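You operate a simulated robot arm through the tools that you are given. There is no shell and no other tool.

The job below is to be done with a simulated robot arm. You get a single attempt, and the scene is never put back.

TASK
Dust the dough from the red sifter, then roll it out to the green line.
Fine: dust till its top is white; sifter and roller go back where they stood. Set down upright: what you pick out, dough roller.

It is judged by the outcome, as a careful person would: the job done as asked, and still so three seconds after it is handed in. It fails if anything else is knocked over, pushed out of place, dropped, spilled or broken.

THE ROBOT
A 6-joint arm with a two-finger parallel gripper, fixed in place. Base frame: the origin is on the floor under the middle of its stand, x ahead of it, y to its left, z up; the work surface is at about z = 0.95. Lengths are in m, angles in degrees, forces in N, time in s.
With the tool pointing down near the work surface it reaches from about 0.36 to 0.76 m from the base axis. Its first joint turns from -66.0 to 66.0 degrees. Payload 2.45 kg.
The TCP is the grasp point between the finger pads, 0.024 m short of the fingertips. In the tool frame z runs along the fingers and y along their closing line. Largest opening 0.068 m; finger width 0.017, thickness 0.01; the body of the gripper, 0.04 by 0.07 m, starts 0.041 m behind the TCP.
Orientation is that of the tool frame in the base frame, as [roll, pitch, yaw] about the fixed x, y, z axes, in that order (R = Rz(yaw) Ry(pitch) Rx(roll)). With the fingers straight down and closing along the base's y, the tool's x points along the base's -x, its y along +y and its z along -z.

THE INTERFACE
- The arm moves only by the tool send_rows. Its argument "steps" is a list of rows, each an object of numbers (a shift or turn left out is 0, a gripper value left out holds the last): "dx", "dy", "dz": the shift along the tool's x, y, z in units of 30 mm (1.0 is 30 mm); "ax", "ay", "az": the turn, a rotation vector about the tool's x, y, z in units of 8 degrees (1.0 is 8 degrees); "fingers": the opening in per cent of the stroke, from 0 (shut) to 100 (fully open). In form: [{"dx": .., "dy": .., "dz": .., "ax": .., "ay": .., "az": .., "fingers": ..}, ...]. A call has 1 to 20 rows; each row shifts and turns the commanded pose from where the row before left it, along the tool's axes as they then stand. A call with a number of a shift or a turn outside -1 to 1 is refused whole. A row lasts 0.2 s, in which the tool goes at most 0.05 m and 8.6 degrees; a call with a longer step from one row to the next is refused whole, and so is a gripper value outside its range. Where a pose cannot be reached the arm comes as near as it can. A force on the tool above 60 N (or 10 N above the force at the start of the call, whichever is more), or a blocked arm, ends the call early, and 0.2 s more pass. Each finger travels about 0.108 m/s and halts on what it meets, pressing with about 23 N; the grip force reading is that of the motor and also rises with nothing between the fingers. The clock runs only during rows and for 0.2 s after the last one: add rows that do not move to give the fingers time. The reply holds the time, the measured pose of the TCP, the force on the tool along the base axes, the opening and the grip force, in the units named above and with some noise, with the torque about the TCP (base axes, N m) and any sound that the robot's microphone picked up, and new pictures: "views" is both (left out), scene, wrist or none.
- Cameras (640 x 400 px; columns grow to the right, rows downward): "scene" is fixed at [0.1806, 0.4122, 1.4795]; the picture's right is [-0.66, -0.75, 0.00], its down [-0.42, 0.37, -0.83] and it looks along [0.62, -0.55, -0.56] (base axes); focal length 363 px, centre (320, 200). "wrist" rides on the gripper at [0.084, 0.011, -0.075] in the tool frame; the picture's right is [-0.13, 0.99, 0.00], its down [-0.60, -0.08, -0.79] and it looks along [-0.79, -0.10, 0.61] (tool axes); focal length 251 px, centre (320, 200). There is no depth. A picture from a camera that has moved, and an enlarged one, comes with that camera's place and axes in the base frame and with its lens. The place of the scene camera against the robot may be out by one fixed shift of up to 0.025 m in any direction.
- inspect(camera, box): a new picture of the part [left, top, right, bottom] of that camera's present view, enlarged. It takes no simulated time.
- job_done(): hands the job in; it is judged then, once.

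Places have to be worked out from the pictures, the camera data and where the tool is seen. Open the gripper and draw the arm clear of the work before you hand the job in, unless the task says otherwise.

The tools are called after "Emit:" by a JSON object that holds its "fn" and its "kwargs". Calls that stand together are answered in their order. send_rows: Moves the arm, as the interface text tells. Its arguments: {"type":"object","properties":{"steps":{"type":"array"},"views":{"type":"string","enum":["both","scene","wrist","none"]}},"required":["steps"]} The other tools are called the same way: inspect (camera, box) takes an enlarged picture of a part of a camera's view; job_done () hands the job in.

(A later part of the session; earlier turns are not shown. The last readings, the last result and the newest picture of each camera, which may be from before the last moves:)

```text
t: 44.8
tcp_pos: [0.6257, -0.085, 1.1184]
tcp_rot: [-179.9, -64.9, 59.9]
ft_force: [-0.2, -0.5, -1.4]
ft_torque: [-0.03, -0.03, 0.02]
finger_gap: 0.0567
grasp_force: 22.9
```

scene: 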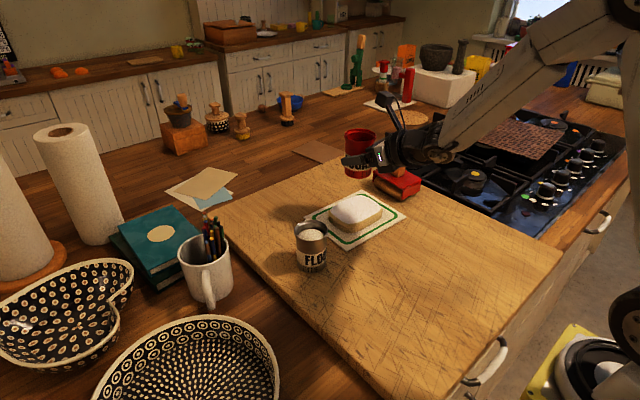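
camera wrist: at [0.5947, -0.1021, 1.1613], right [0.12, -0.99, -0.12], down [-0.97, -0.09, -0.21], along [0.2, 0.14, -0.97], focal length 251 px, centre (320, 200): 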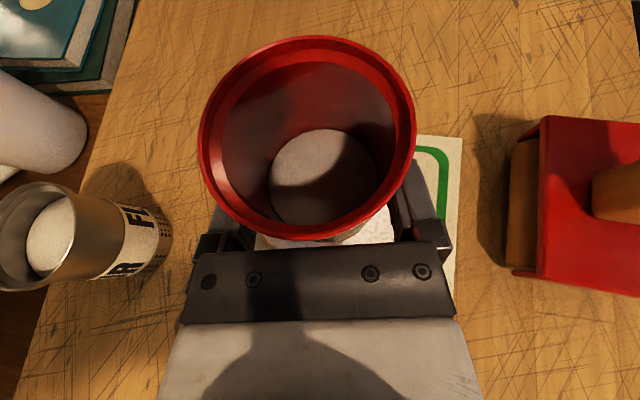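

Everything is symmetric, so replaying the carry in reverse should bring it over its original spot at z ≈ 1.055.

Emit:
{"fn": "send_rows", "kwargs": {"steps": [{"dx": 0.074, "dy": -0.026, "dz": 0.159}, {"dx": 0.148, "dy": -0.052, "dz": 0.318}, {"dx": 0.222, "dy": -0.079, "dz": 0.477}, {"dx": 0.247, "dy": -0.087, "dz": 0.53}, {"dx": 0.247, "dy": -0.087, "dz": 0.53}, {"dx": 0.247, "dy": -0.087, "dz": 0.53}, {"dx": 0.247, "dy": -0.087, "dz": 0.53}, {"dx": 0.247, "dy": -0.087, "dz": 0.53}, {"dx": 0.247, "dy": -0.087, "dz": 0.53}, {"dx": 0.222, "dy": -0.079, "dz": 0.477}, {"dx": 0.173, "dy": -0.061, "dz": 0.371}, {"dx": 0.148, "dy": -0.052, "dz": 0.318}, {"dx": -0.118, "dz": 0.055}, {"dx": -0.236, "dz": 0.11}, {"dx": -0.314, "dz": 0.147}, {"dx": -0.314, "dz": 0.147}, {"dx": -0.314, "dz": 0.147}, {"dx": -0.314, "dz": 0.147}, {"dx": -0.236, "dz": 0.11}, {"dx": -0.118, "dz": 0.055}], "views": "both"}}

Emit:
{"fn": "inspect", "kwargs": {"camera": "scene", "box": [220, 150, 420, 280]}}

```text
t: 49.0
tcp_pos: [0.6904, 0.0784, 1.0541]
tcp_rot: [-179.9, -65.0, 59.9]
ft_force: [-0.5, 0.3, -1.7]
ft_torque: [0.01, -0.01, 0.0]
finger_gap: 0.0569
grasp_force: 23.1
camera wrist: at [0.6842, 0.0455, 1.162], right [0.83, -0.54, -0.12], down [-0.56, -0.8, -0.21], along [0.02, 0.24, -0.97], focal length 251 px, centre (320, 200)
```

scene: 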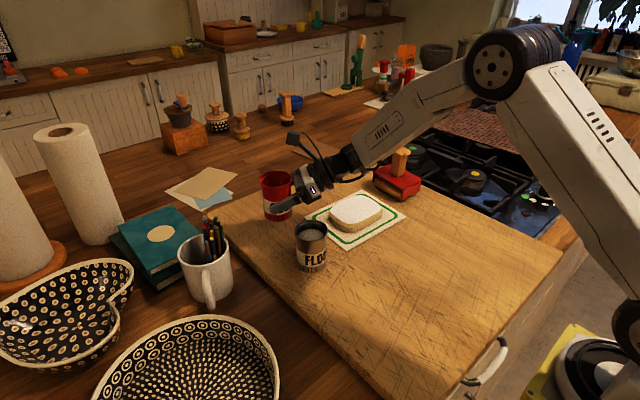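
wrist: 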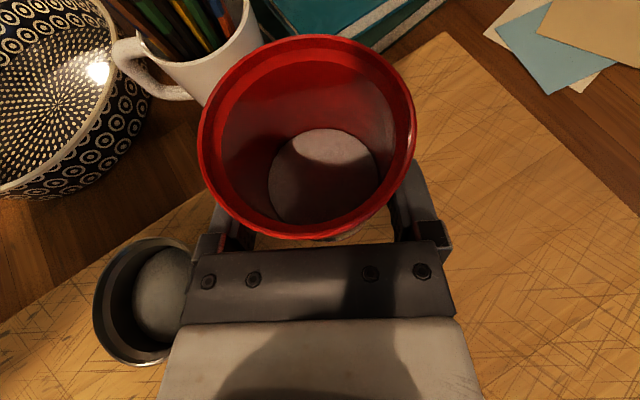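

```text
3.08 times, centred on (320, 215) of scene
camera zoom: at [0.1807, 0.4122, 1.4795], right [-0.66, -0.75, 0.0], down [-0.42, 0.37, -0.83], along [0.62, -0.55, -0.56], focal length 1117 px, centre (320, 154)
```

zoom: 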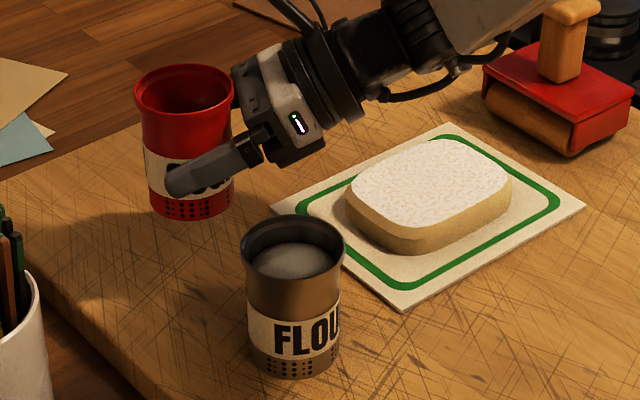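

It's back over its original spot, matching the lift pose to about 1 mm. I'll lower it slowly and watch the force.

Emit:
{"fn": "send_rows", "kwargs": {"steps": [{"dx": -0.09, "dz": 0.042}, {"dx": -0.18, "dz": 0.085}, {"dx": -0.27, "dz": 0.127}, {"dx": -0.27, "dz": 0.127}, {"dx": -0.27, "dz": 0.127}, {"dx": -0.27, "dz": 0.127}, {"dx": -0.18, "dz": 0.085}, {"dx": -0.12, "dz": 0.056}, {"dx": -0.08, "dz": 0.037}, {"dx": -0.05, "dz": 0.024}, {"dx": -0.05, "dz": 0.024}, {}], "views": "wrist"}}

```text
t: 51.6
tcp_pos: [0.6906, 0.0801, 0.9941]
tcp_rot: [-180.0, -65.0, 59.9]
ft_force: [-0.4, -0.2, -1.8]
ft_torque: [0.01, -0.02, 0.01]
finger_gap: 0.0568
grasp_force: 23.4
camera wrist: at [0.6844, 0.0462, 1.1017], right [0.83, -0.54, -0.12], down [-0.56, -0.8, -0.21], along [0.02, 0.24, -0.97], focal length 251 px, centre (320, 200)
```

wrist: 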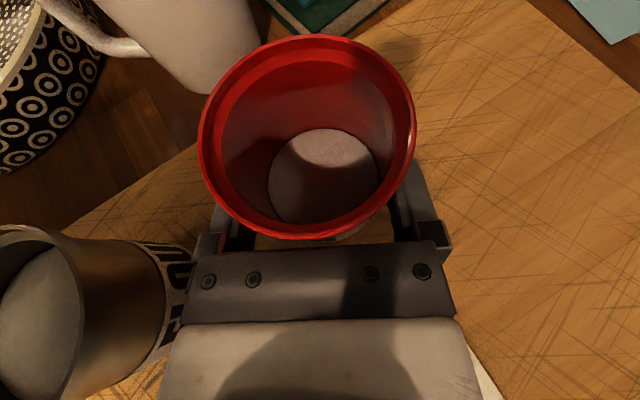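

About 2 mm remain and nothing is touching yet. I'll continue in very small steps.

Emit:
{"fn": "send_rows", "kwargs": {"steps": [{"dx": -0.03, "dz": 0.014}, {"dx": -0.03, "dz": 0.014}, {}, {}], "views": "none"}}

```text
t: 52.6
tcp_pos: [0.6895, 0.0803, 0.993]
tcp_rot: [-179.9, -65.1, 60.0]
ft_force: [-0.3, 0.2, 3.3]
ft_torque: [-0.03, 0.12, -0.02]
finger_gap: 0.0568
grasp_force: 23.2
```

The force changed by about +5 N, so the base is on the board. I'll release by opening the fingers gradually.

Emit:
{"fn": "send_rows", "kwargs": {"steps": [{"fingers": 80}, {"fingers": 84}, {"fingers": 88}, {"fingers": 94}, {"fingers": 100}, {}, {}], "views": "both"}}

```text
t: 54.2
tcp_pos: [0.6892, 0.0809, 0.9922]
tcp_rot: [180.0, -65.0, 59.9]
ft_force: [0.1, 0.0, -0.2]
ft_torque: [0.02, 0.01, -0.01]
finger_gap: 0.0679
grasp_force: 0.1
camera wrist: at [0.6837, 0.0466, 1.0998], right [0.83, -0.54, -0.12], down [-0.56, -0.8, -0.21], along [0.02, 0.24, -0.97], focal length 251 px, centre (320, 200)
```

scene: 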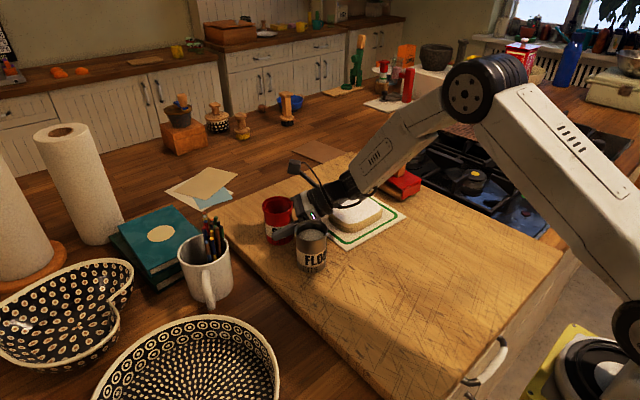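
wrist: 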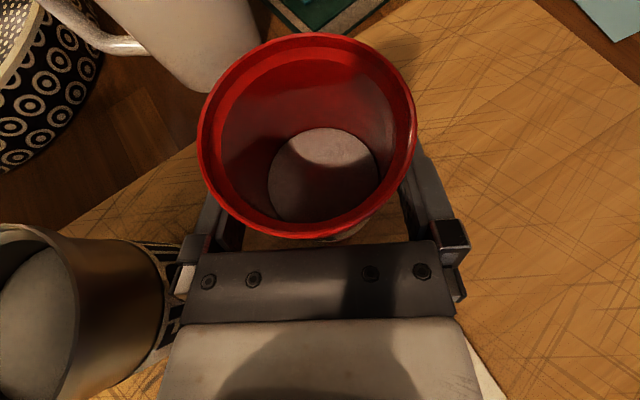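

The can stands free. I'll back straight out along the tool axis and then rise.

Emit:
{"fn": "send_rows", "kwargs": {"steps": [{"dz": -0.25}, {"dz": -0.5}, {"dz": -0.6}, {"dz": -0.6}, {"dz": -0.7}, {"dx": 0.722, "dz": -0.337}, {"dx": 0.722, "dz": -0.337}, {"dx": 0.722, "dz": -0.337}, {"dx": 0.722, "dz": -0.337}, {"dx": 0.722, "dz": -0.337}, {"dx": 0.722, "dz": -0.337}, {"dx": 0.722, "dz": -0.337}, {"dx": 0.722, "dz": -0.337}, {}], "views": "both"}}

Emit:
{"fn": "inspect", "kwargs": {"camera": "scene", "box": [240, 130, 440, 290]}}

```text
t: 57.2
tcp_pos: [0.6535, 0.0172, 1.2158]
tcp_rot: [-180.0, -64.9, 59.9]
ft_force: [0.8, -0.1, 0.5]
ft_torque: [0.0, 0.01, 0.0]
finger_gap: 0.068
grasp_force: 0.1
camera wrist: at [0.6485, -0.0169, 1.324], right [0.83, -0.54, -0.12], down [-0.56, -0.8, -0.21], along [0.02, 0.24, -0.97], focal length 251 px, centre (320, 200)
```

scene: 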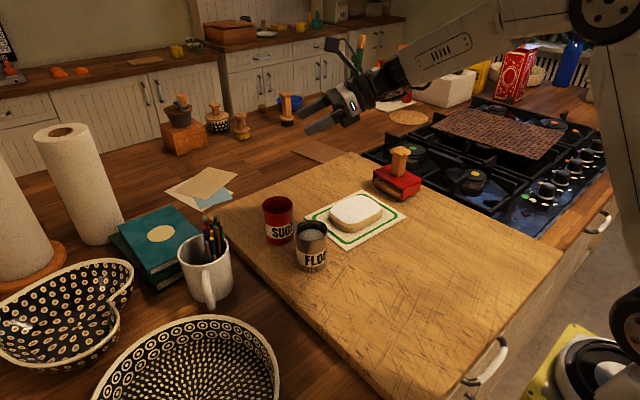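
wrist: 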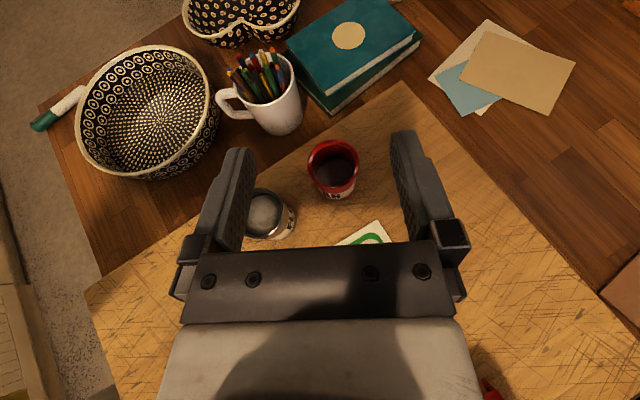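

```text
2.50 times, centred on (340, 210) of scene
camera zoom: at [0.1806, 0.4122, 1.4795], right [-0.66, -0.75, 0.0], down [-0.42, 0.37, -0.83], along [0.62, -0.55, -0.56], focal length 907 px, centre (270, 175)
```

zoom: 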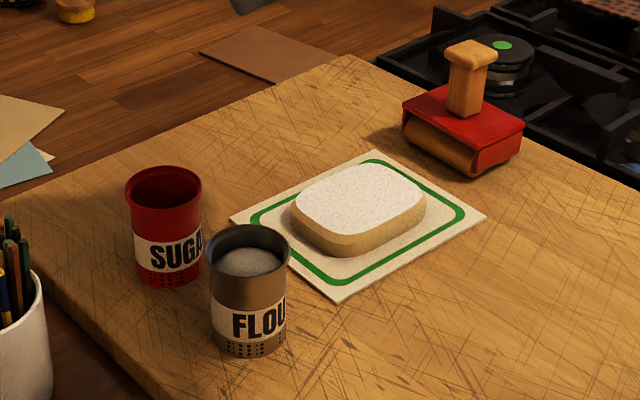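

The red sifter is back in its original place, matching the first picture. Next is the roller: its cylinder lies along x and it rolls along y, so I'll grip its handle top-down with fingers closing along y. First I'll untilt and yaw the tool at height.

Emit:
{"fn": "send_rows", "kwargs": {"steps": [{"ay": -0.903}, {"ay": -0.903}, {"ay": -0.903}, {"ay": -0.903}, {"ay": -0.903}, {"ay": -0.903}, {"ay": -0.903}, {"ay": -0.903}, {"ay": -0.903}, {"az": -1}, {"az": -1}, {"az": -1}, {"az": -1}, {"az": -1}, {"az": -1}, {"az": -1}, {"az": -1}, {}], "views": "none"}}

```text
t: 61.0
tcp_pos: [0.654, 0.0179, 1.2161]
tcp_rot: [180.0, 0.0, 124.0]
ft_force: [-0.3, 0.5, 0.1]
ft_torque: [0.02, -0.02, -0.02]
finger_gap: 0.0681
grasp_force: 0.0
```

The yaw is on the way. I'll finish turning to yaw 180 and move to a viewing spot in front of the roller.

Emit:
{"fn": "send_rows", "kwargs": {"steps": [{"az": -1}, {"az": -1}, {"az": -1}, {"az": -1}, {"az": -1}, {"az": -1}, {"az": -1}, {"dx": 0.81, "dy": -0.99}, {"dx": 0.81, "dy": -0.99}, {"dx": 0.81, "dy": -0.99}, {"dx": 0.81, "dy": -0.99}, {"dx": 0.81, "dy": -0.99}, {"dx": 0.81, "dy": -0.99}, {"dx": 0.81, "dy": -0.99}, {"dx": 0.81, "dy": -0.99}, {}], "views": "both"}}

Emit:
{"fn": "inspect", "kwargs": {"camera": "wrist", "box": [240, 100, 400, 240]}}

```text
t: 64.4
tcp_pos: [0.458, -0.2208, 1.2151]
tcp_rot: [179.9, -0.1, 179.9]
ft_force: [-0.1, 0.4, 0.4]
ft_torque: [0.02, -0.04, 0.01]
finger_gap: 0.0681
grasp_force: 0.0
camera wrist: at [0.3749, -0.2091, 1.2907], right [0.13, 0.99, 0.0], down [0.6, -0.08, 0.79], along [0.79, -0.1, -0.61], focal length 251 px, centre (320, 200)
```

scene: 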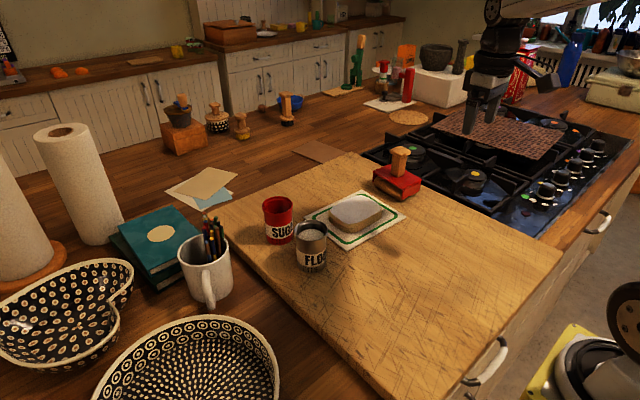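
wrist: 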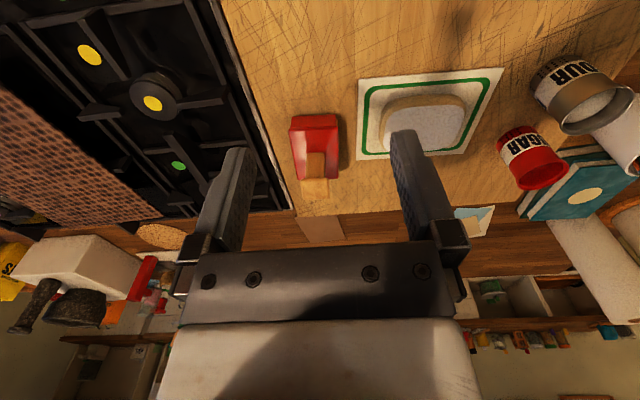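

```text
2.86 times, centred on (320, 170) of wrist
camera zoom: at [0.3749, -0.2091, 1.2907], right [0.13, 0.99, 0.0], down [0.6, -0.08, 0.79], along [0.79, -0.1, -0.61], focal length 718 px, centre (320, 286)
```

zoom: 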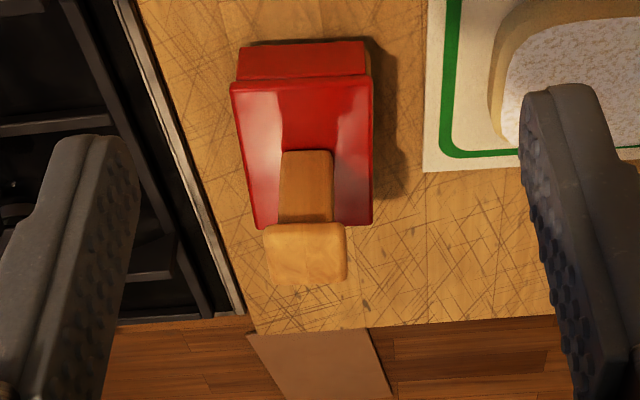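

Two wrist views put the handle cap at about (0.644, -0.25) with its top at z ≈ 1.061. The cap is about 40 mm wide over a 25 mm shaft, and the red block's top is near z ≈ 1.0. I'll look closer at the handle shape.

Emit:
{"fn": "inspect", "kwargs": {"camera": "scene", "box": [365, 135, 435, 210]}}

Emit:
{"fn": "inspect", "kwargs": {"camera": "wrist", "box": [280, 105, 360, 205]}}

Emit:
{"fn": "inspect", "kwargs": {"camera": "wrist", "box": [350, 60, 510, 165]}}

```text
5.33 times, centred on (400, 172) of scene
camera zoom: at [0.1806, 0.4122, 1.4795], right [-0.66, -0.75, 0.0], down [-0.42, 0.37, -0.83], along [0.62, -0.55, -0.56], focal length 1936 px, centre (-107, 347)
```

zoom: 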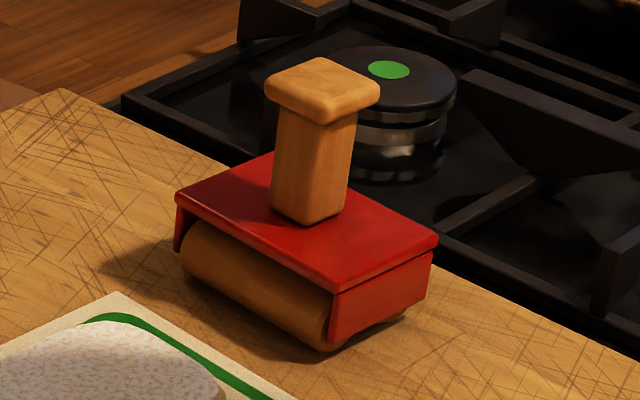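

```text
4.00 times, centred on (320, 155) of wrist
camera zoom: at [0.3749, -0.2091, 1.2907], right [0.13, 0.99, 0.0], down [0.6, -0.08, 0.79], along [0.79, -0.1, -0.61], focal length 1006 px, centre (320, 380)
```

zoom: 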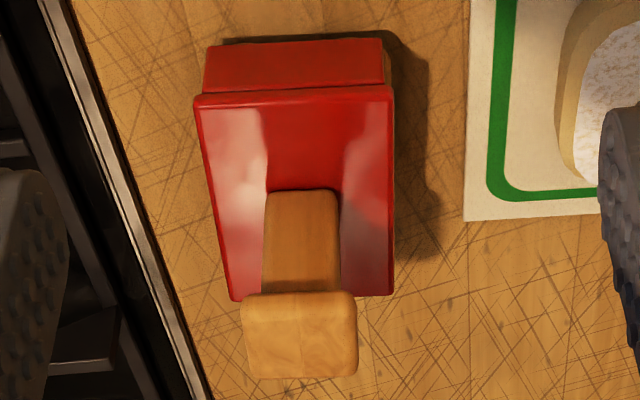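

```text
3.81 times, centred on (430, 112) of wrist
camera zoom: at [0.3749, -0.2091, 1.2907], right [0.13, 0.99, 0.0], down [0.6, -0.08, 0.79], along [0.79, -0.1, -0.61], focal length 958 px, centre (-99, 533)
```

zoom: 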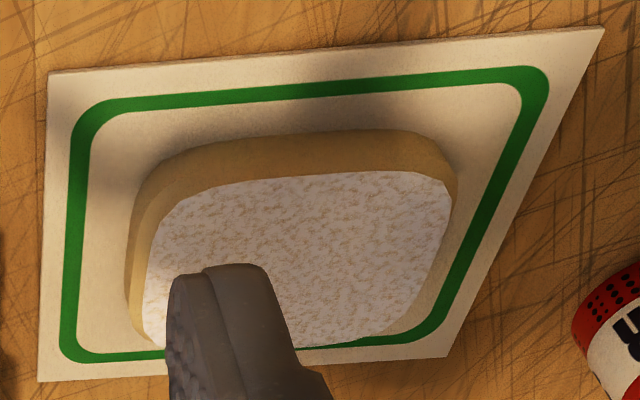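

The handle is a square shaft with a slightly wider cap about 41 mm across, which suits a top-down grip. I measure the green line at x 0.574 to 0.694 and y -0.169 to -0.001, and the dough at about 0.094 × 0.127 and 24 mm thick, centred on (0.634, -0.085). I'll move above the handle and check alignment.

Emit:
{"fn": "send_rows", "kwargs": {"steps": [{"dx": -0.89, "dy": -0.139, "dz": 0.263}, {"dx": -0.89, "dy": -0.139, "dz": 0.263}, {"dx": -0.89, "dy": -0.139, "dz": 0.263}, {"dx": -0.89, "dy": -0.139, "dz": 0.263}, {"dx": -0.89, "dy": -0.139, "dz": 0.263}, {"dx": -0.89, "dy": -0.139, "dz": 0.263}, {"dx": -0.89, "dy": -0.139, "dz": 0.263}, {}], "views": "both"}}

Emit:
{"fn": "inspect", "kwargs": {"camera": "wrist", "box": [220, 0, 420, 160]}}

```text
t: 66.2
tcp_pos: [0.6453, -0.2508, 1.1593]
tcp_rot: [-180.0, 0.0, 179.9]
ft_force: [-0.7, -0.6, -1.2]
ft_torque: [-0.01, 0.0, 0.0]
finger_gap: 0.0681
grasp_force: 0.0
camera wrist: at [0.562, -0.239, 1.2352], right [0.13, 0.99, 0.0], down [0.6, -0.08, 0.79], along [0.79, -0.1, -0.61], focal length 251 px, centre (320, 200)
```

scene: 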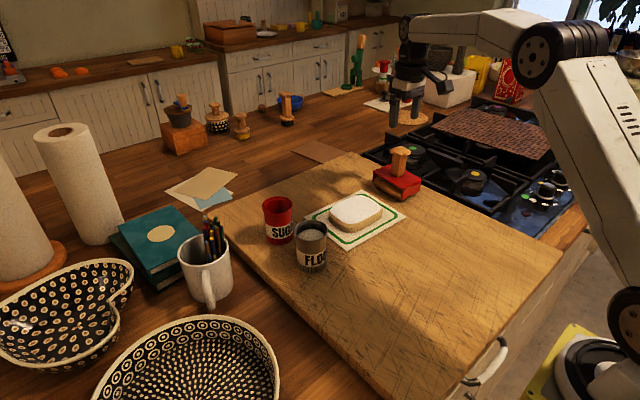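
wrist: 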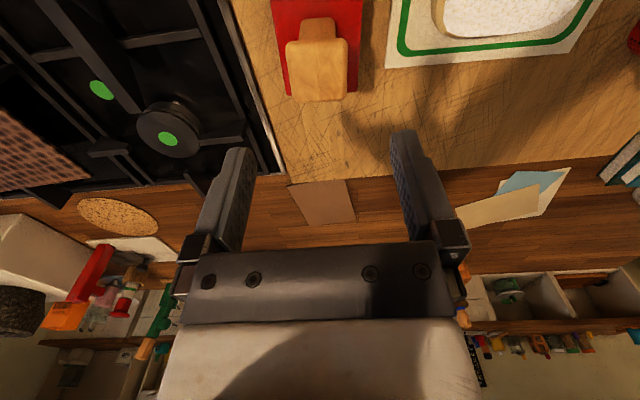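

```text
2.50 times, centred on (320, 80) of wrist
camera zoom: at [0.562, -0.239, 1.2352], right [0.13, 0.99, 0.0], down [0.6, -0.08, 0.79], along [0.79, -0.1, -0.61], focal length 629 px, centre (320, 500)
```

zoom: 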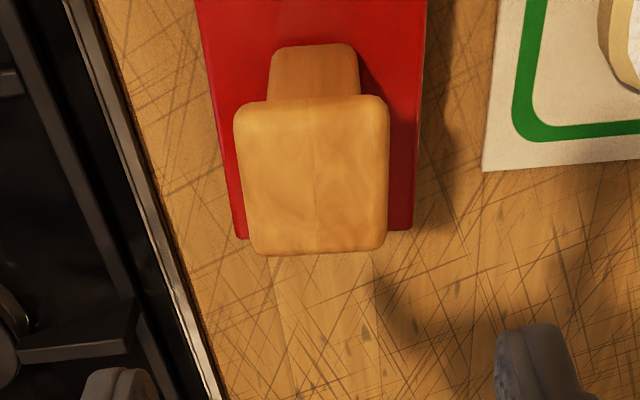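

The cap centre is at (0.646, -0.250), right under the TCP, and the cap is yawed about -4° like the paper. I'll match that yaw and descend around the cap, keeping the tips just above the red block.

Emit:
{"fn": "send_rows", "kwargs": {"steps": [{"az": 0.5}, {"dz": 0.7}, {"dz": 0.8}, {"dz": 0.8}, {"dz": 0.8}, {"dz": 0.6}, {"dz": 0.4}, {"dz": 0.27}, {}], "views": "both"}}

Emit:
{"fn": "inspect", "kwargs": {"camera": "scene", "box": [360, 110, 450, 215]}}

```text
t: 68.2
tcp_pos: [0.6451, -0.2502, 1.0285]
tcp_rot: [180.0, 0.0, 175.9]
ft_force: [-0.2, -0.8, 1.0]
ft_torque: [-0.01, -0.01, -0.01]
finger_gap: 0.0679
grasp_force: 0.0
camera wrist: at [0.5632, -0.2333, 1.1045], right [0.2, 0.98, 0.0], down [0.6, -0.12, 0.79], along [0.78, -0.16, -0.61], focal length 251 px, centre (320, 200)
```

scene: 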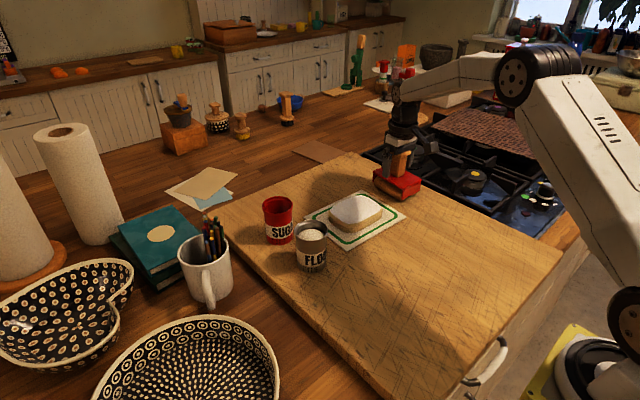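
wrist: 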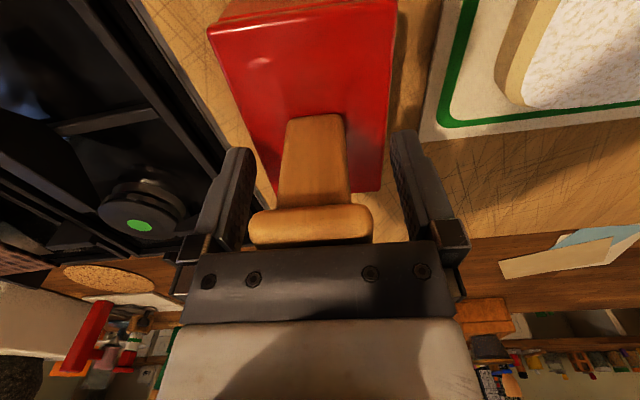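

```text
3.81 times, centred on (405, 162) of scene
camera zoom: at [0.1806, 0.4122, 1.4795], right [-0.66, -0.75, 0.0], down [-0.42, 0.37, -0.83], along [0.62, -0.55, -0.56], focal length 1383 px, centre (-4, 343)
```

zoom: 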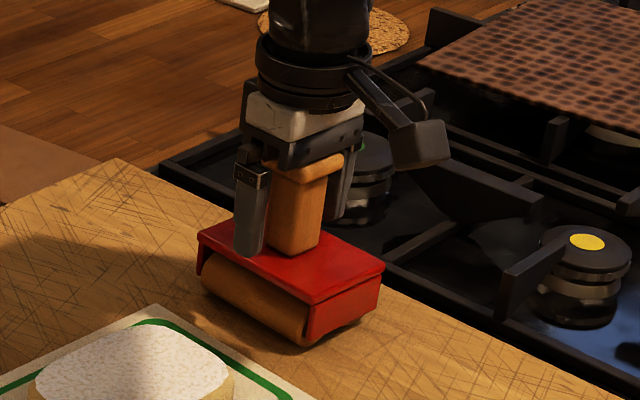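

The fingers straddle the handle, with the tips just above the block and the palm just above the cap. I'll close gently.

Emit:
{"fn": "send_rows", "kwargs": {"steps": [{"fingers": 80}, {"fingers": 68}, {"fingers": 62}, {"fingers": 58}, {"fingers": 54}, {"fingers": 48}, {"fingers": 30}, {"fingers": 0}, {}, {}], "views": "both"}}

```text
t: 70.4
tcp_pos: [0.6463, -0.25, 1.0298]
tcp_rot: [-180.0, 0.0, 175.9]
ft_force: [-0.4, -0.7, 0.5]
ft_torque: [0.01, -0.01, 0.0]
finger_gap: 0.0396
grasp_force: 23.3
camera wrist: at [0.5632, -0.2333, 1.1047], right [0.2, 0.98, 0.0], down [0.6, -0.12, 0.79], along [0.78, -0.16, -0.61], focal length 251 px, centre (320, 200)
```

scene: 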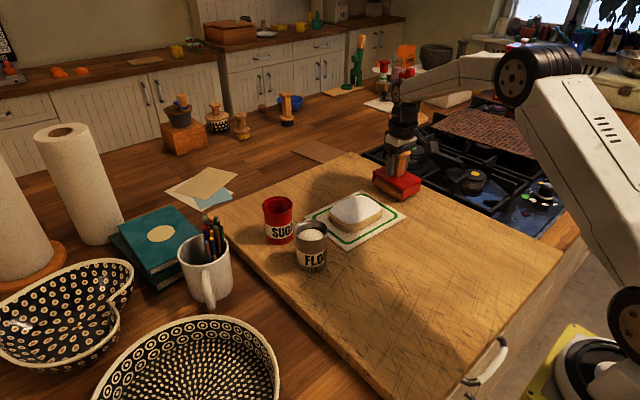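
wrist: 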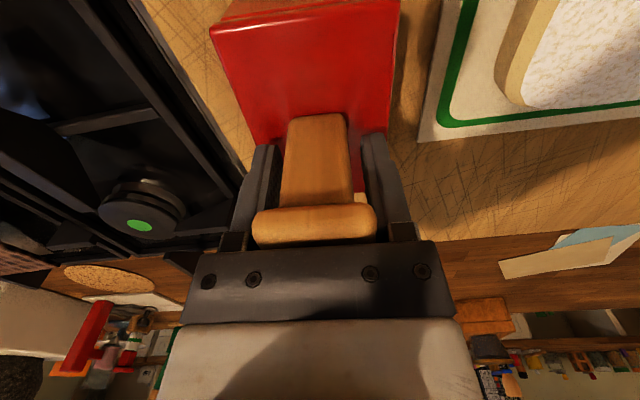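

The cap is gripped at 39.6 mm and 23 N. I'll lift 60 mm gently and check how the roller hangs.

Emit:
{"fn": "send_rows", "kwargs": {"steps": [{"dz": -0.1}, {"dz": -0.2}, {"dz": -0.3}, {"dz": -0.4}, {"dz": -0.4}, {"dz": -0.3}, {"dz": -0.2}, {"dz": -0.1}, {}], "views": "both"}}

Emit:
{"fn": "inspect", "kwargs": {"camera": "scene", "box": [360, 110, 450, 215]}}

```text
t: 72.4
tcp_pos: [0.6468, -0.2494, 1.0907]
tcp_rot: [180.0, 0.0, 175.9]
ft_force: [-0.4, 0.4, -2.6]
ft_torque: [-0.02, -0.01, 0.01]
finger_gap: 0.0394
grasp_force: 23.2
camera wrist: at [0.5642, -0.2323, 1.1651], right [0.2, 0.98, 0.0], down [0.6, -0.12, 0.79], along [0.78, -0.16, -0.61], focal length 251 px, centre (320, 200)
```

scene: 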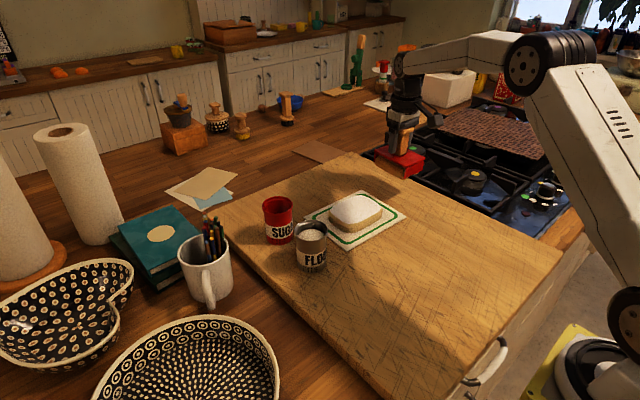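
wrist: 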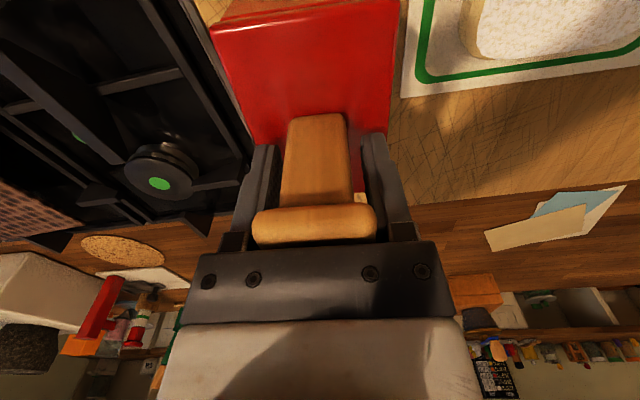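

```text
3.81 times, centred on (405, 162) of scene
camera zoom: at [0.1807, 0.4121, 1.4795], right [-0.66, -0.75, 0.0], down [-0.42, 0.37, -0.83], along [0.62, -0.55, -0.56], focal length 1383 px, centre (-4, 343)
```

zoom: 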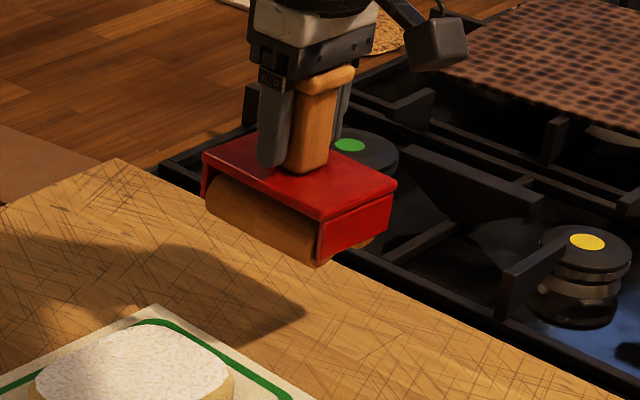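

The roller hangs straight at about 2.6 N. I'll carry it along its rolling direction to above the dough's centre line.

Emit:
{"fn": "send_rows", "kwargs": {"steps": [{"dx": 0.024, "dy": 0.164}, {"dx": 0.047, "dy": 0.328}, {"dx": 0.071, "dy": 0.491}, {"dx": 0.079, "dy": 0.546}, {"dx": 0.079, "dy": 0.546}, {"dx": 0.079, "dy": 0.546}, {"dx": 0.079, "dy": 0.546}, {"dx": 0.079, "dy": 0.546}, {"dx": 0.079, "dy": 0.546}, {"dx": 0.071, "dy": 0.491}, {"dx": 0.055, "dy": 0.382}, {"dx": 0.047, "dy": 0.328}, {}], "views": "both"}}

Emit:
{"fn": "inspect", "kwargs": {"camera": "scene", "box": [290, 120, 430, 260]}}

Emit:
{"fn": "inspect", "kwargs": {"camera": "wrist", "box": [180, 0, 460, 175]}}

```text
t: 75.2
tcp_pos: [0.6343, -0.083, 1.0906]
tcp_rot: [-180.0, -0.1, 175.8]
ft_force: [-0.7, 0.4, -3.8]
ft_torque: [-0.05, 0.0, 0.01]
finger_gap: 0.0394
grasp_force: 22.8
camera wrist: at [0.5514, -0.0667, 1.1657], right [0.2, 0.98, 0.0], down [0.6, -0.12, 0.79], along [0.78, -0.16, -0.61], focal length 251 px, centre (320, 200)
```

scene: 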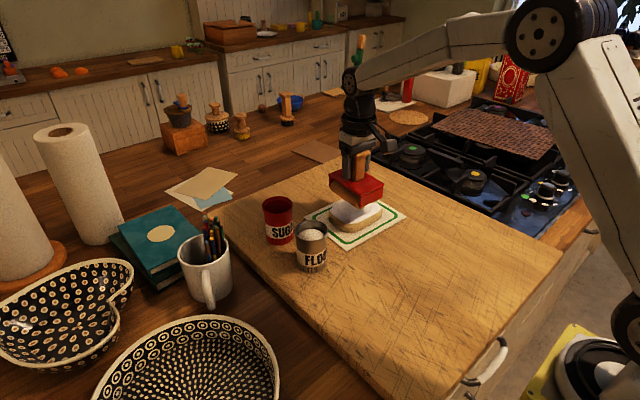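
wrist: 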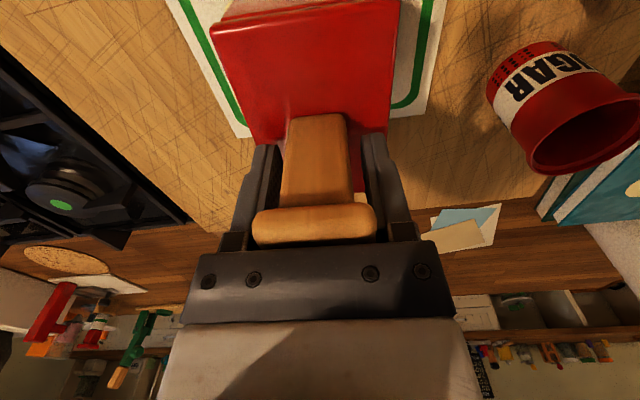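

```text
2.86 times, centred on (360, 190) of scene
camera zoom: at [0.1807, 0.4122, 1.4795], right [-0.66, -0.75, 0.0], down [-0.42, 0.37, -0.83], along [0.62, -0.55, -0.56], focal length 1037 px, centre (206, 229)
```

zoom: 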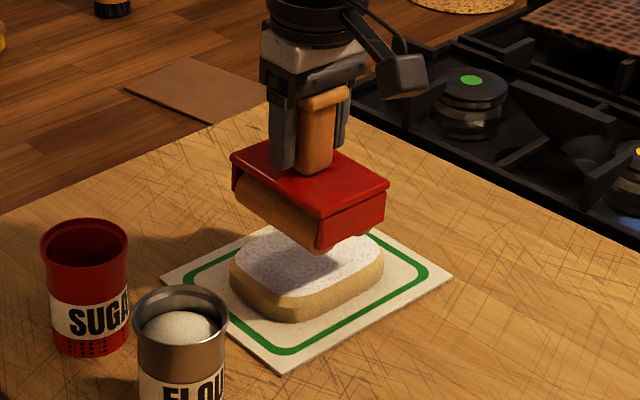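

```text
2.29 times, centred on (320, 88) of wrist
camera zoom: at [0.5514, -0.0667, 1.1657], right [0.2, 0.98, 0.0], down [0.6, -0.12, 0.79], along [0.78, -0.16, -0.61], focal length 575 px, centre (320, 457)
```

zoom: 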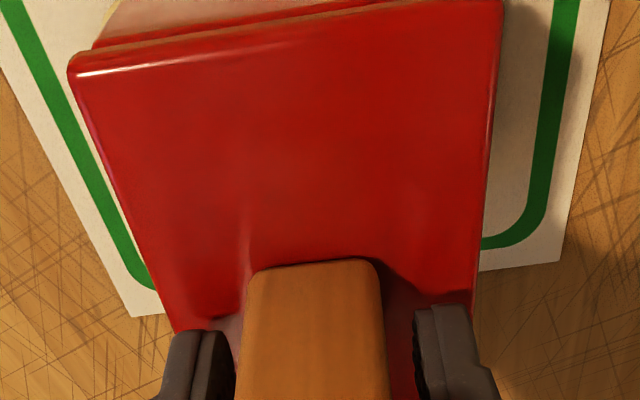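

The roller is centred over the dough. I'll lower it to just above the dough top, then in small steps until contact.

Emit:
{"fn": "send_rows", "kwargs": {"steps": [{"dz": 0.2}, {"dz": 0.35}, {"dz": 0.3}, {"dz": 0.15}, {"dz": 0.05}, {"dz": 0.05}, {}], "views": "scene"}}

Emit:
{"fn": "inspect", "kwargs": {"camera": "scene", "box": [290, 150, 430, 260]}}

```text
t: 76.8
tcp_pos: [0.6364, -0.085, 1.0569]
tcp_rot: [180.0, 0.0, 175.9]
ft_force: [0.0, 0.6, -2.6]
ft_torque: [0.01, 0.0, -0.01]
finger_gap: 0.0396
grasp_force: 22.9
```

scene: 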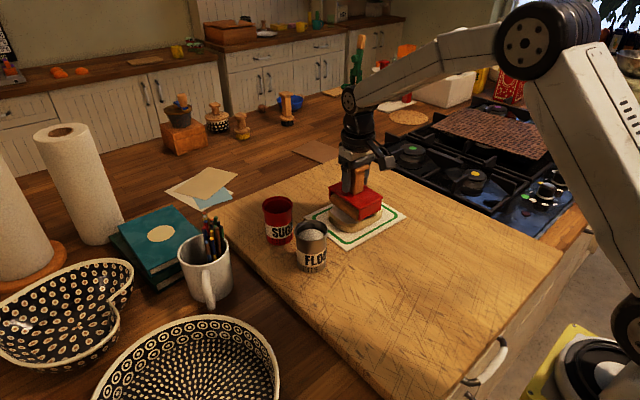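

```text
3.64 times, centred on (360, 205) of scene
camera zoom: at [0.1807, 0.4122, 1.4795], right [-0.66, -0.75, 0.0], down [-0.42, 0.37, -0.83], along [0.62, -0.55, -0.56], focal length 1320 px, centre (174, 182)
```

zoom: 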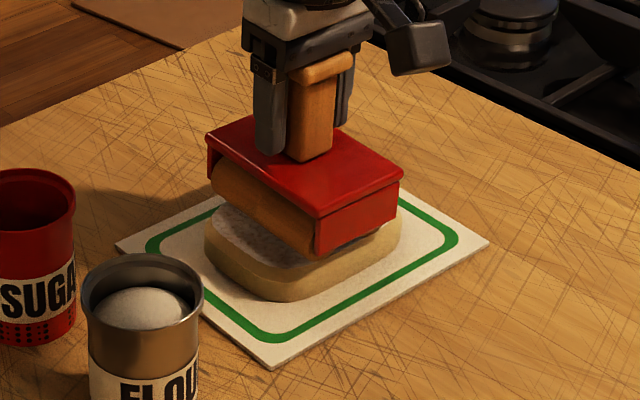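

Almost touching. I'll continue down in 0.9 mm steps and watch the force.

Emit:
{"fn": "send_rows", "kwargs": {"steps": [{"dz": 0.03}, {"dz": 0.03}, {"dz": 0.03}, {}], "views": "none"}}

```text
t: 77.8
tcp_pos: [0.635, -0.0847, 1.056]
tcp_rot: [179.9, 0.1, 175.9]
ft_force: [-3.8, 0.7, 9.5]
ft_torque: [0.0, 0.41, 0.0]
finger_gap: 0.0399
grasp_force: 23.4
```

Contact: about 12 N pressing on the dough. I'll roll one gentle pass forward and back, then look at what the dough does.

Emit:
{"fn": "send_rows", "kwargs": {"steps": [{"dy": 0.15}, {"dy": 0.25}, {"dy": 0.3}, {"dy": 0.3}, {"dy": 0.2}, {}], "views": "scene"}}

Emit:
{"fn": "inspect", "kwargs": {"camera": "scene", "box": [290, 150, 430, 260]}}

```text
t: 79.2
tcp_pos: [0.6376, -0.0464, 1.054]
tcp_rot: [180.0, 0.1, 175.9]
ft_force: [-1.9, 1.9, 14.4]
ft_torque: [-0.01, -0.38, 0.05]
finger_gap: 0.0398
grasp_force: 22.6
```

scene: 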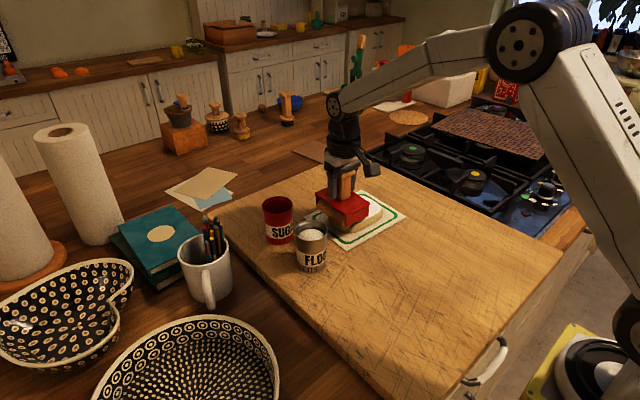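

```text
3.64 times, centred on (360, 205) of scene
camera zoom: at [0.1802, 0.4122, 1.4795], right [-0.66, -0.75, 0.0], down [-0.42, 0.37, -0.83], along [0.62, -0.55, -0.56], focal length 1320 px, centre (174, 182)
```

zoom: 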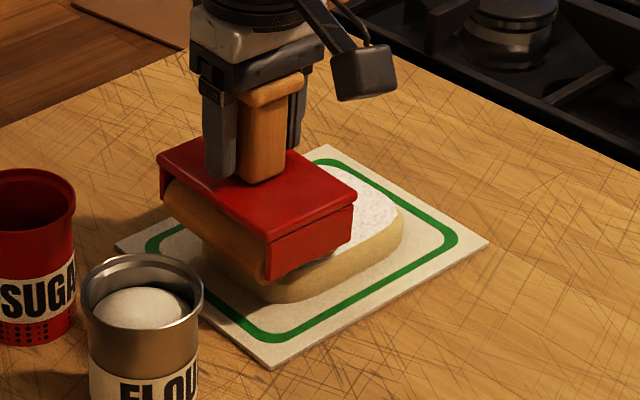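

Force is steady at 12 to 17 N, and the paper and dough are staying put. Now I'll roll back across to the other side.

Emit:
{"fn": "send_rows", "kwargs": {"steps": [{"dy": -0.15}, {"dy": -0.25}, {"dy": -0.3}, {"dy": -0.3}, {"dy": -0.3}, {"dy": -0.3}, {"dy": -0.3}, {"dy": -0.3}, {"dy": -0.2}, {}], "views": "scene"}}

Emit:
{"fn": "inspect", "kwargs": {"camera": "scene", "box": [290, 150, 430, 260]}}

```text
t: 81.4
tcp_pos: [0.6311, -0.1184, 1.0552]
tcp_rot: [-180.0, 0.0, 176.0]
ft_force: [0.9, 0.3, -3.4]
ft_torque: [-0.03, -0.02, 0.01]
finger_gap: 0.0395
grasp_force: 23.0
```

scene: 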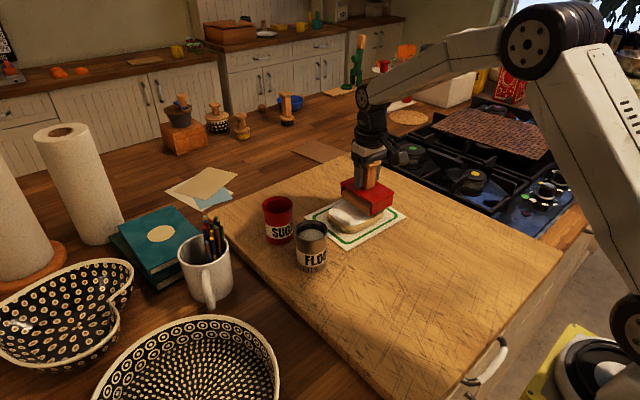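

```text
3.64 times, centred on (360, 205) of scene
camera zoom: at [0.1807, 0.4121, 1.4795], right [-0.66, -0.75, 0.0], down [-0.42, 0.37, -0.83], along [0.62, -0.55, -0.56], focal length 1320 px, centre (174, 182)
```

zoom: 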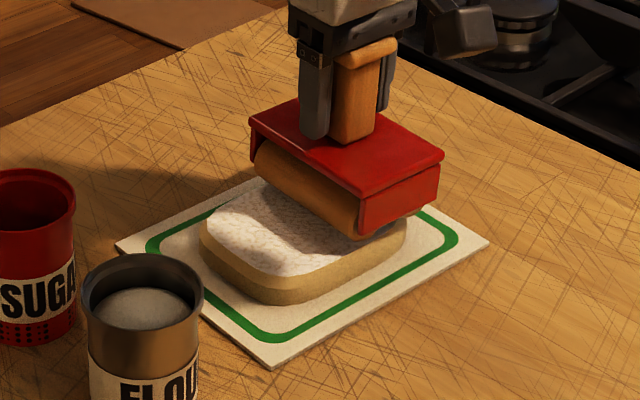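

The dough has thinned slightly and grown a little in both directions, and it no longer touches at this height. So each pass presses it to the roller's height. I'll go down about 2 mm and roll across again.

Emit:
{"fn": "send_rows", "kwargs": {"steps": [{"dz": 0.07}, {"dy": 0.15}, {"dy": 0.25}, {"dy": 0.3}, {"dy": 0.3}, {"dy": 0.3}, {"dy": 0.3}, {"dy": 0.3}, {"dy": 0.3}, {"dy": 0.2}, {}], "views": "none"}}

Emit:
{"fn": "send_rows", "kwargs": {"steps": [{"dy": -0.15}, {"dy": -0.25}, {"dy": -0.3}, {"dy": -0.3}, {"dy": -0.3}, {"dy": -0.3}, {"dy": -0.3}, {"dy": -0.3}, {"dy": -0.2}, {}], "views": "scene"}}

Emit:
{"fn": "inspect", "kwargs": {"camera": "scene", "box": [290, 150, 430, 260]}}

```text
t: 83.8
tcp_pos: [0.6373, -0.0485, 1.0528]
tcp_rot: [180.0, -0.1, 175.9]
ft_force: [0.7, 1.0, -3.0]
ft_torque: [-0.02, 0.01, 0.0]
finger_gap: 0.0398
grasp_force: 23.2
```

```text
t: 86.0
tcp_pos: [0.6313, -0.12, 1.0519]
tcp_rot: [180.0, 0.0, 175.9]
ft_force: [0.4, 0.2, -3.0]
ft_torque: [0.0, -0.02, 0.0]
finger_gap: 0.0396
grasp_force: 23.6
```

scene: 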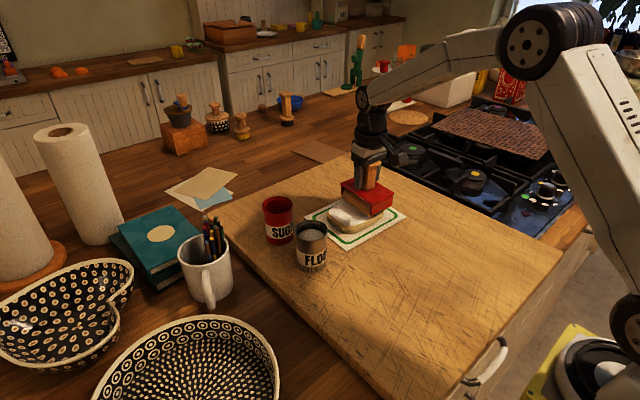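

```text
3.64 times, centred on (360, 205) of scene
camera zoom: at [0.1807, 0.4121, 1.4795], right [-0.66, -0.75, 0.0], down [-0.42, 0.37, -0.83], along [0.62, -0.55, -0.56], focal length 1320 px, centre (174, 182)
```

zoom: 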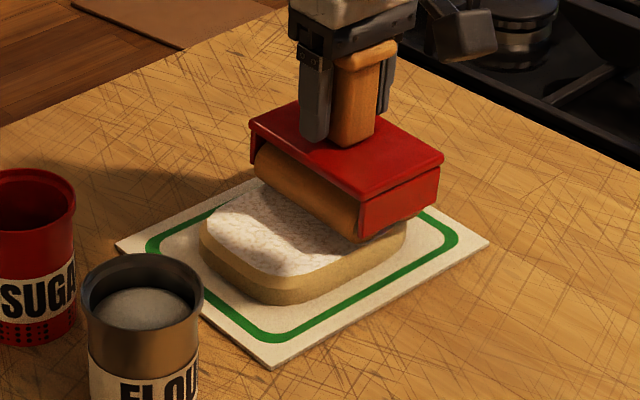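

There's no contact at this height, so the dough top is lower now. I'll step down further to find it.

Emit:
{"fn": "send_rows", "kwargs": {"steps": [{"dz": 0.03}, {"dz": 0.03}, {"dz": 0.03}, {}], "views": "none"}}

```text
t: 87.0
tcp_pos: [0.6304, -0.1204, 1.0502]
tcp_rot: [180.0, -0.1, 175.8]
ft_force: [0.2, 0.1, -1.8]
ft_torque: [0.02, -0.03, 0.0]
finger_gap: 0.0396
grasp_force: 23.4
```

Emit:
{"fn": "send_rows", "kwargs": {"steps": [{"dz": 0.03}, {"dz": 0.03}, {}], "views": "none"}}

```text
t: 87.8
tcp_pos: [0.6315, -0.1186, 1.048]
tcp_rot: [-179.9, 0.0, 175.9]
ft_force: [-0.5, -0.2, -1.9]
ft_torque: [-0.04, -0.01, 0.02]
finger_gap: 0.0397
grasp_force: 23.1
```

Still no contact at z ≈ 1.048. I'll look closely at the gap before going further.

Emit:
{"fn": "inspect", "kwargs": {"camera": "scene", "box": [330, 170, 415, 240]}}

```text
5.71 times, centred on (372, 205) of scene
camera zoom: at [0.1807, 0.4122, 1.4795], right [-0.66, -0.75, 0.0], down [-0.42, 0.37, -0.83], along [0.62, -0.55, -0.56], focal length 2074 px, centre (20, 171)
```

zoom: 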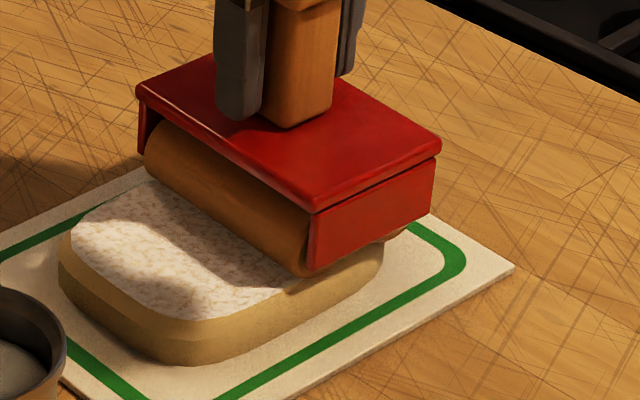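

The roller may be past the contact area near the edge. To be safe I'll raise it, move to the dough's centre, and feel for the top there.

Emit:
{"fn": "send_rows", "kwargs": {"steps": [{"dz": -0.15}, {"dz": -0.15}, {"dy": 0.3}, {"dy": 0.4}, {"dy": 0.4}, {"dz": 0.1}, {"dz": 0.05}, {"dz": 0.05}, {}], "views": "none"}}

```text
t: 89.8
tcp_pos: [0.6344, -0.0873, 1.0512]
tcp_rot: [180.0, 0.0, 175.9]
ft_force: [-0.6, 0.4, -3.4]
ft_torque: [-0.03, -0.03, 0.03]
finger_gap: 0.0395
grasp_force: 22.7
```

Emit:
{"fn": "send_rows", "kwargs": {"steps": [{"dz": 0.03}, {"dz": 0.03}, {"dz": 0.03}, {}], "views": "scene"}}

Emit:
{"fn": "inspect", "kwargs": {"camera": "scene", "box": [330, 170, 415, 240]}}

```text
t: 90.8
tcp_pos: [0.6356, -0.0889, 1.0479]
tcp_rot: [-180.0, 0.0, 175.8]
ft_force: [-0.1, -0.1, -3.3]
ft_torque: [-0.02, 0.01, -0.03]
finger_gap: 0.0398
grasp_force: 23.2
```

scene: 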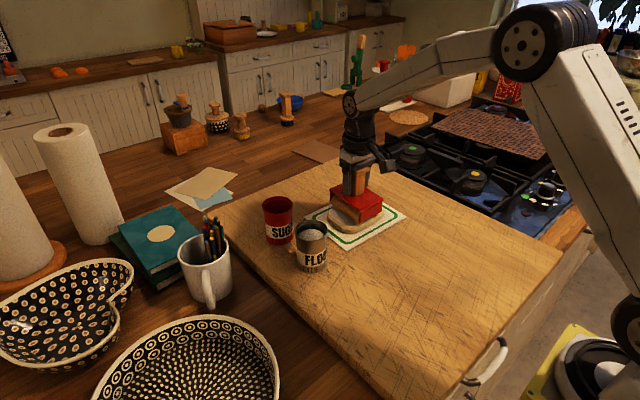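

```text
5.71 times, centred on (372, 205) of scene
camera zoom: at [0.1807, 0.4122, 1.4795], right [-0.66, -0.75, 0.0], down [-0.42, 0.37, -0.83], along [0.62, -0.55, -0.56], focal length 2074 px, centre (20, 171)
```

zoom: 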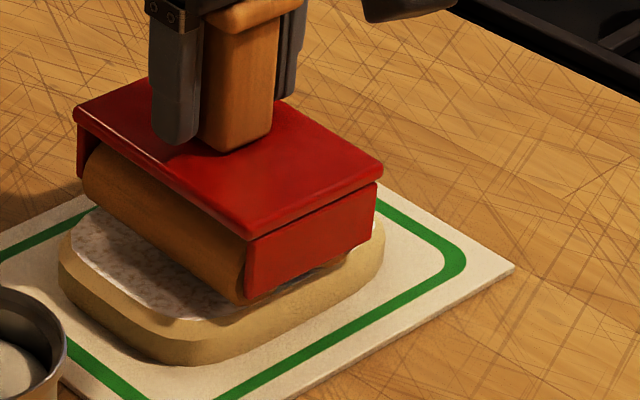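

The dough is about 13% thinner and wider, yet there's still no force here. The handle may have slid up in the grip during the first press. I'll check the wrist view.

Emit:
{"fn": "inspect", "kwargs": {"camera": "wrist", "box": [180, 0, 460, 260]}}

Emit:
{"fn": "inspect", "kwargs": {"camera": "scene", "box": [325, 140, 400, 215]}}

```text
1.54 times, centred on (320, 130) of wrist
camera zoom: at [0.5518, -0.0708, 1.1237], right [0.2, 0.98, 0.0], down [0.6, -0.12, 0.79], along [0.78, -0.16, -0.61], focal length 387 px, centre (320, 308)
```

zoom: 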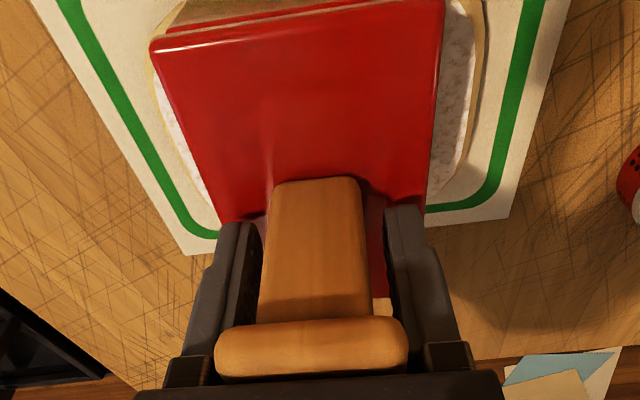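

```text
5.33 times, centred on (362, 178) of scene
camera zoom: at [0.1807, 0.4122, 1.4795], right [-0.66, -0.75, 0.0], down [-0.42, 0.37, -0.83], along [0.62, -0.55, -0.56], focal length 1936 px, centre (93, 320)
```

zoom: 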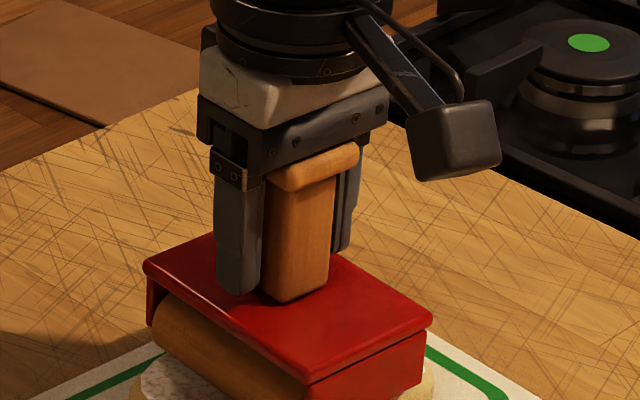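

The grip hasn't slipped noticeably. I'll keep feeling down in small steps at the centre.

Emit:
{"fn": "send_rows", "kwargs": {"steps": [{"dz": 0.03}, {"dz": 0.03}, {}], "views": "none"}}

```text
t: 91.6
tcp_pos: [0.6354, -0.088, 1.048]
tcp_rot: [-180.0, 0.0, 175.9]
ft_force: [-4.5, 0.1, 8.4]
ft_torque: [0.03, 0.4, -0.02]
finger_gap: 0.0397
grasp_force: 22.8
```

Contact again at about 11 N. I'll roll a full pass both ways at this height, then check the outline.

Emit:
{"fn": "send_rows", "kwargs": {"steps": [{"dy": 0.15}, {"dy": 0.25}, {"dy": 0.3}, {"dy": 0.3}, {"dy": 0.25}, {}, {"dy": -0.15}, {"dy": -0.25}, {"dy": -0.3}, {"dy": -0.3}, {"dy": -0.3}, {"dy": -0.3}, {"dy": -0.3}, {"dy": -0.3}, {"dy": -0.2}, {}], "views": "scene"}}

Emit:
{"fn": "inspect", "kwargs": {"camera": "scene", "box": [310, 165, 415, 250]}}

```text
t: 95.0
tcp_pos: [0.6303, -0.1226, 1.045]
tcp_rot: [179.9, -0.1, 175.8]
ft_force: [-5.9, 1.6, 16.0]
ft_torque: [0.0, 0.01, 0.04]
finger_gap: 0.0397
grasp_force: 23.0
```

scene: 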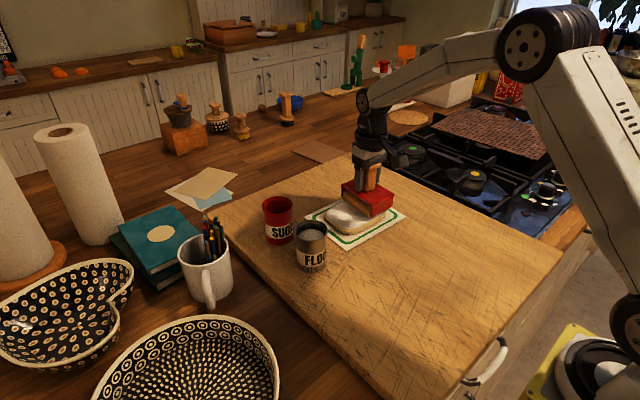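

```text
4.71 times, centred on (362, 208) of scene
camera zoom: at [0.1801, 0.4123, 1.4795], right [-0.66, -0.75, 0.0], down [-0.42, 0.37, -0.83], along [0.62, -0.55, -0.56], focal length 1708 px, centre (120, 165)
```

zoom: 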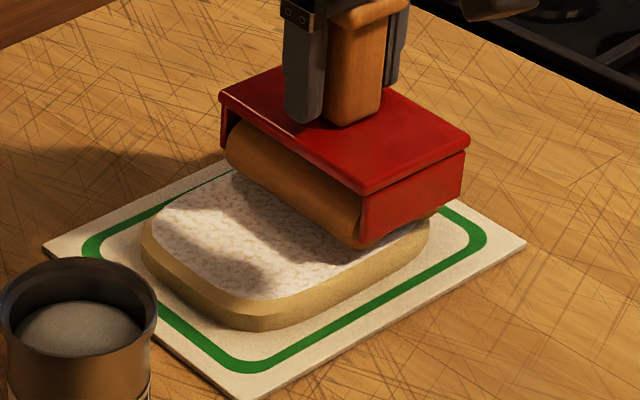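

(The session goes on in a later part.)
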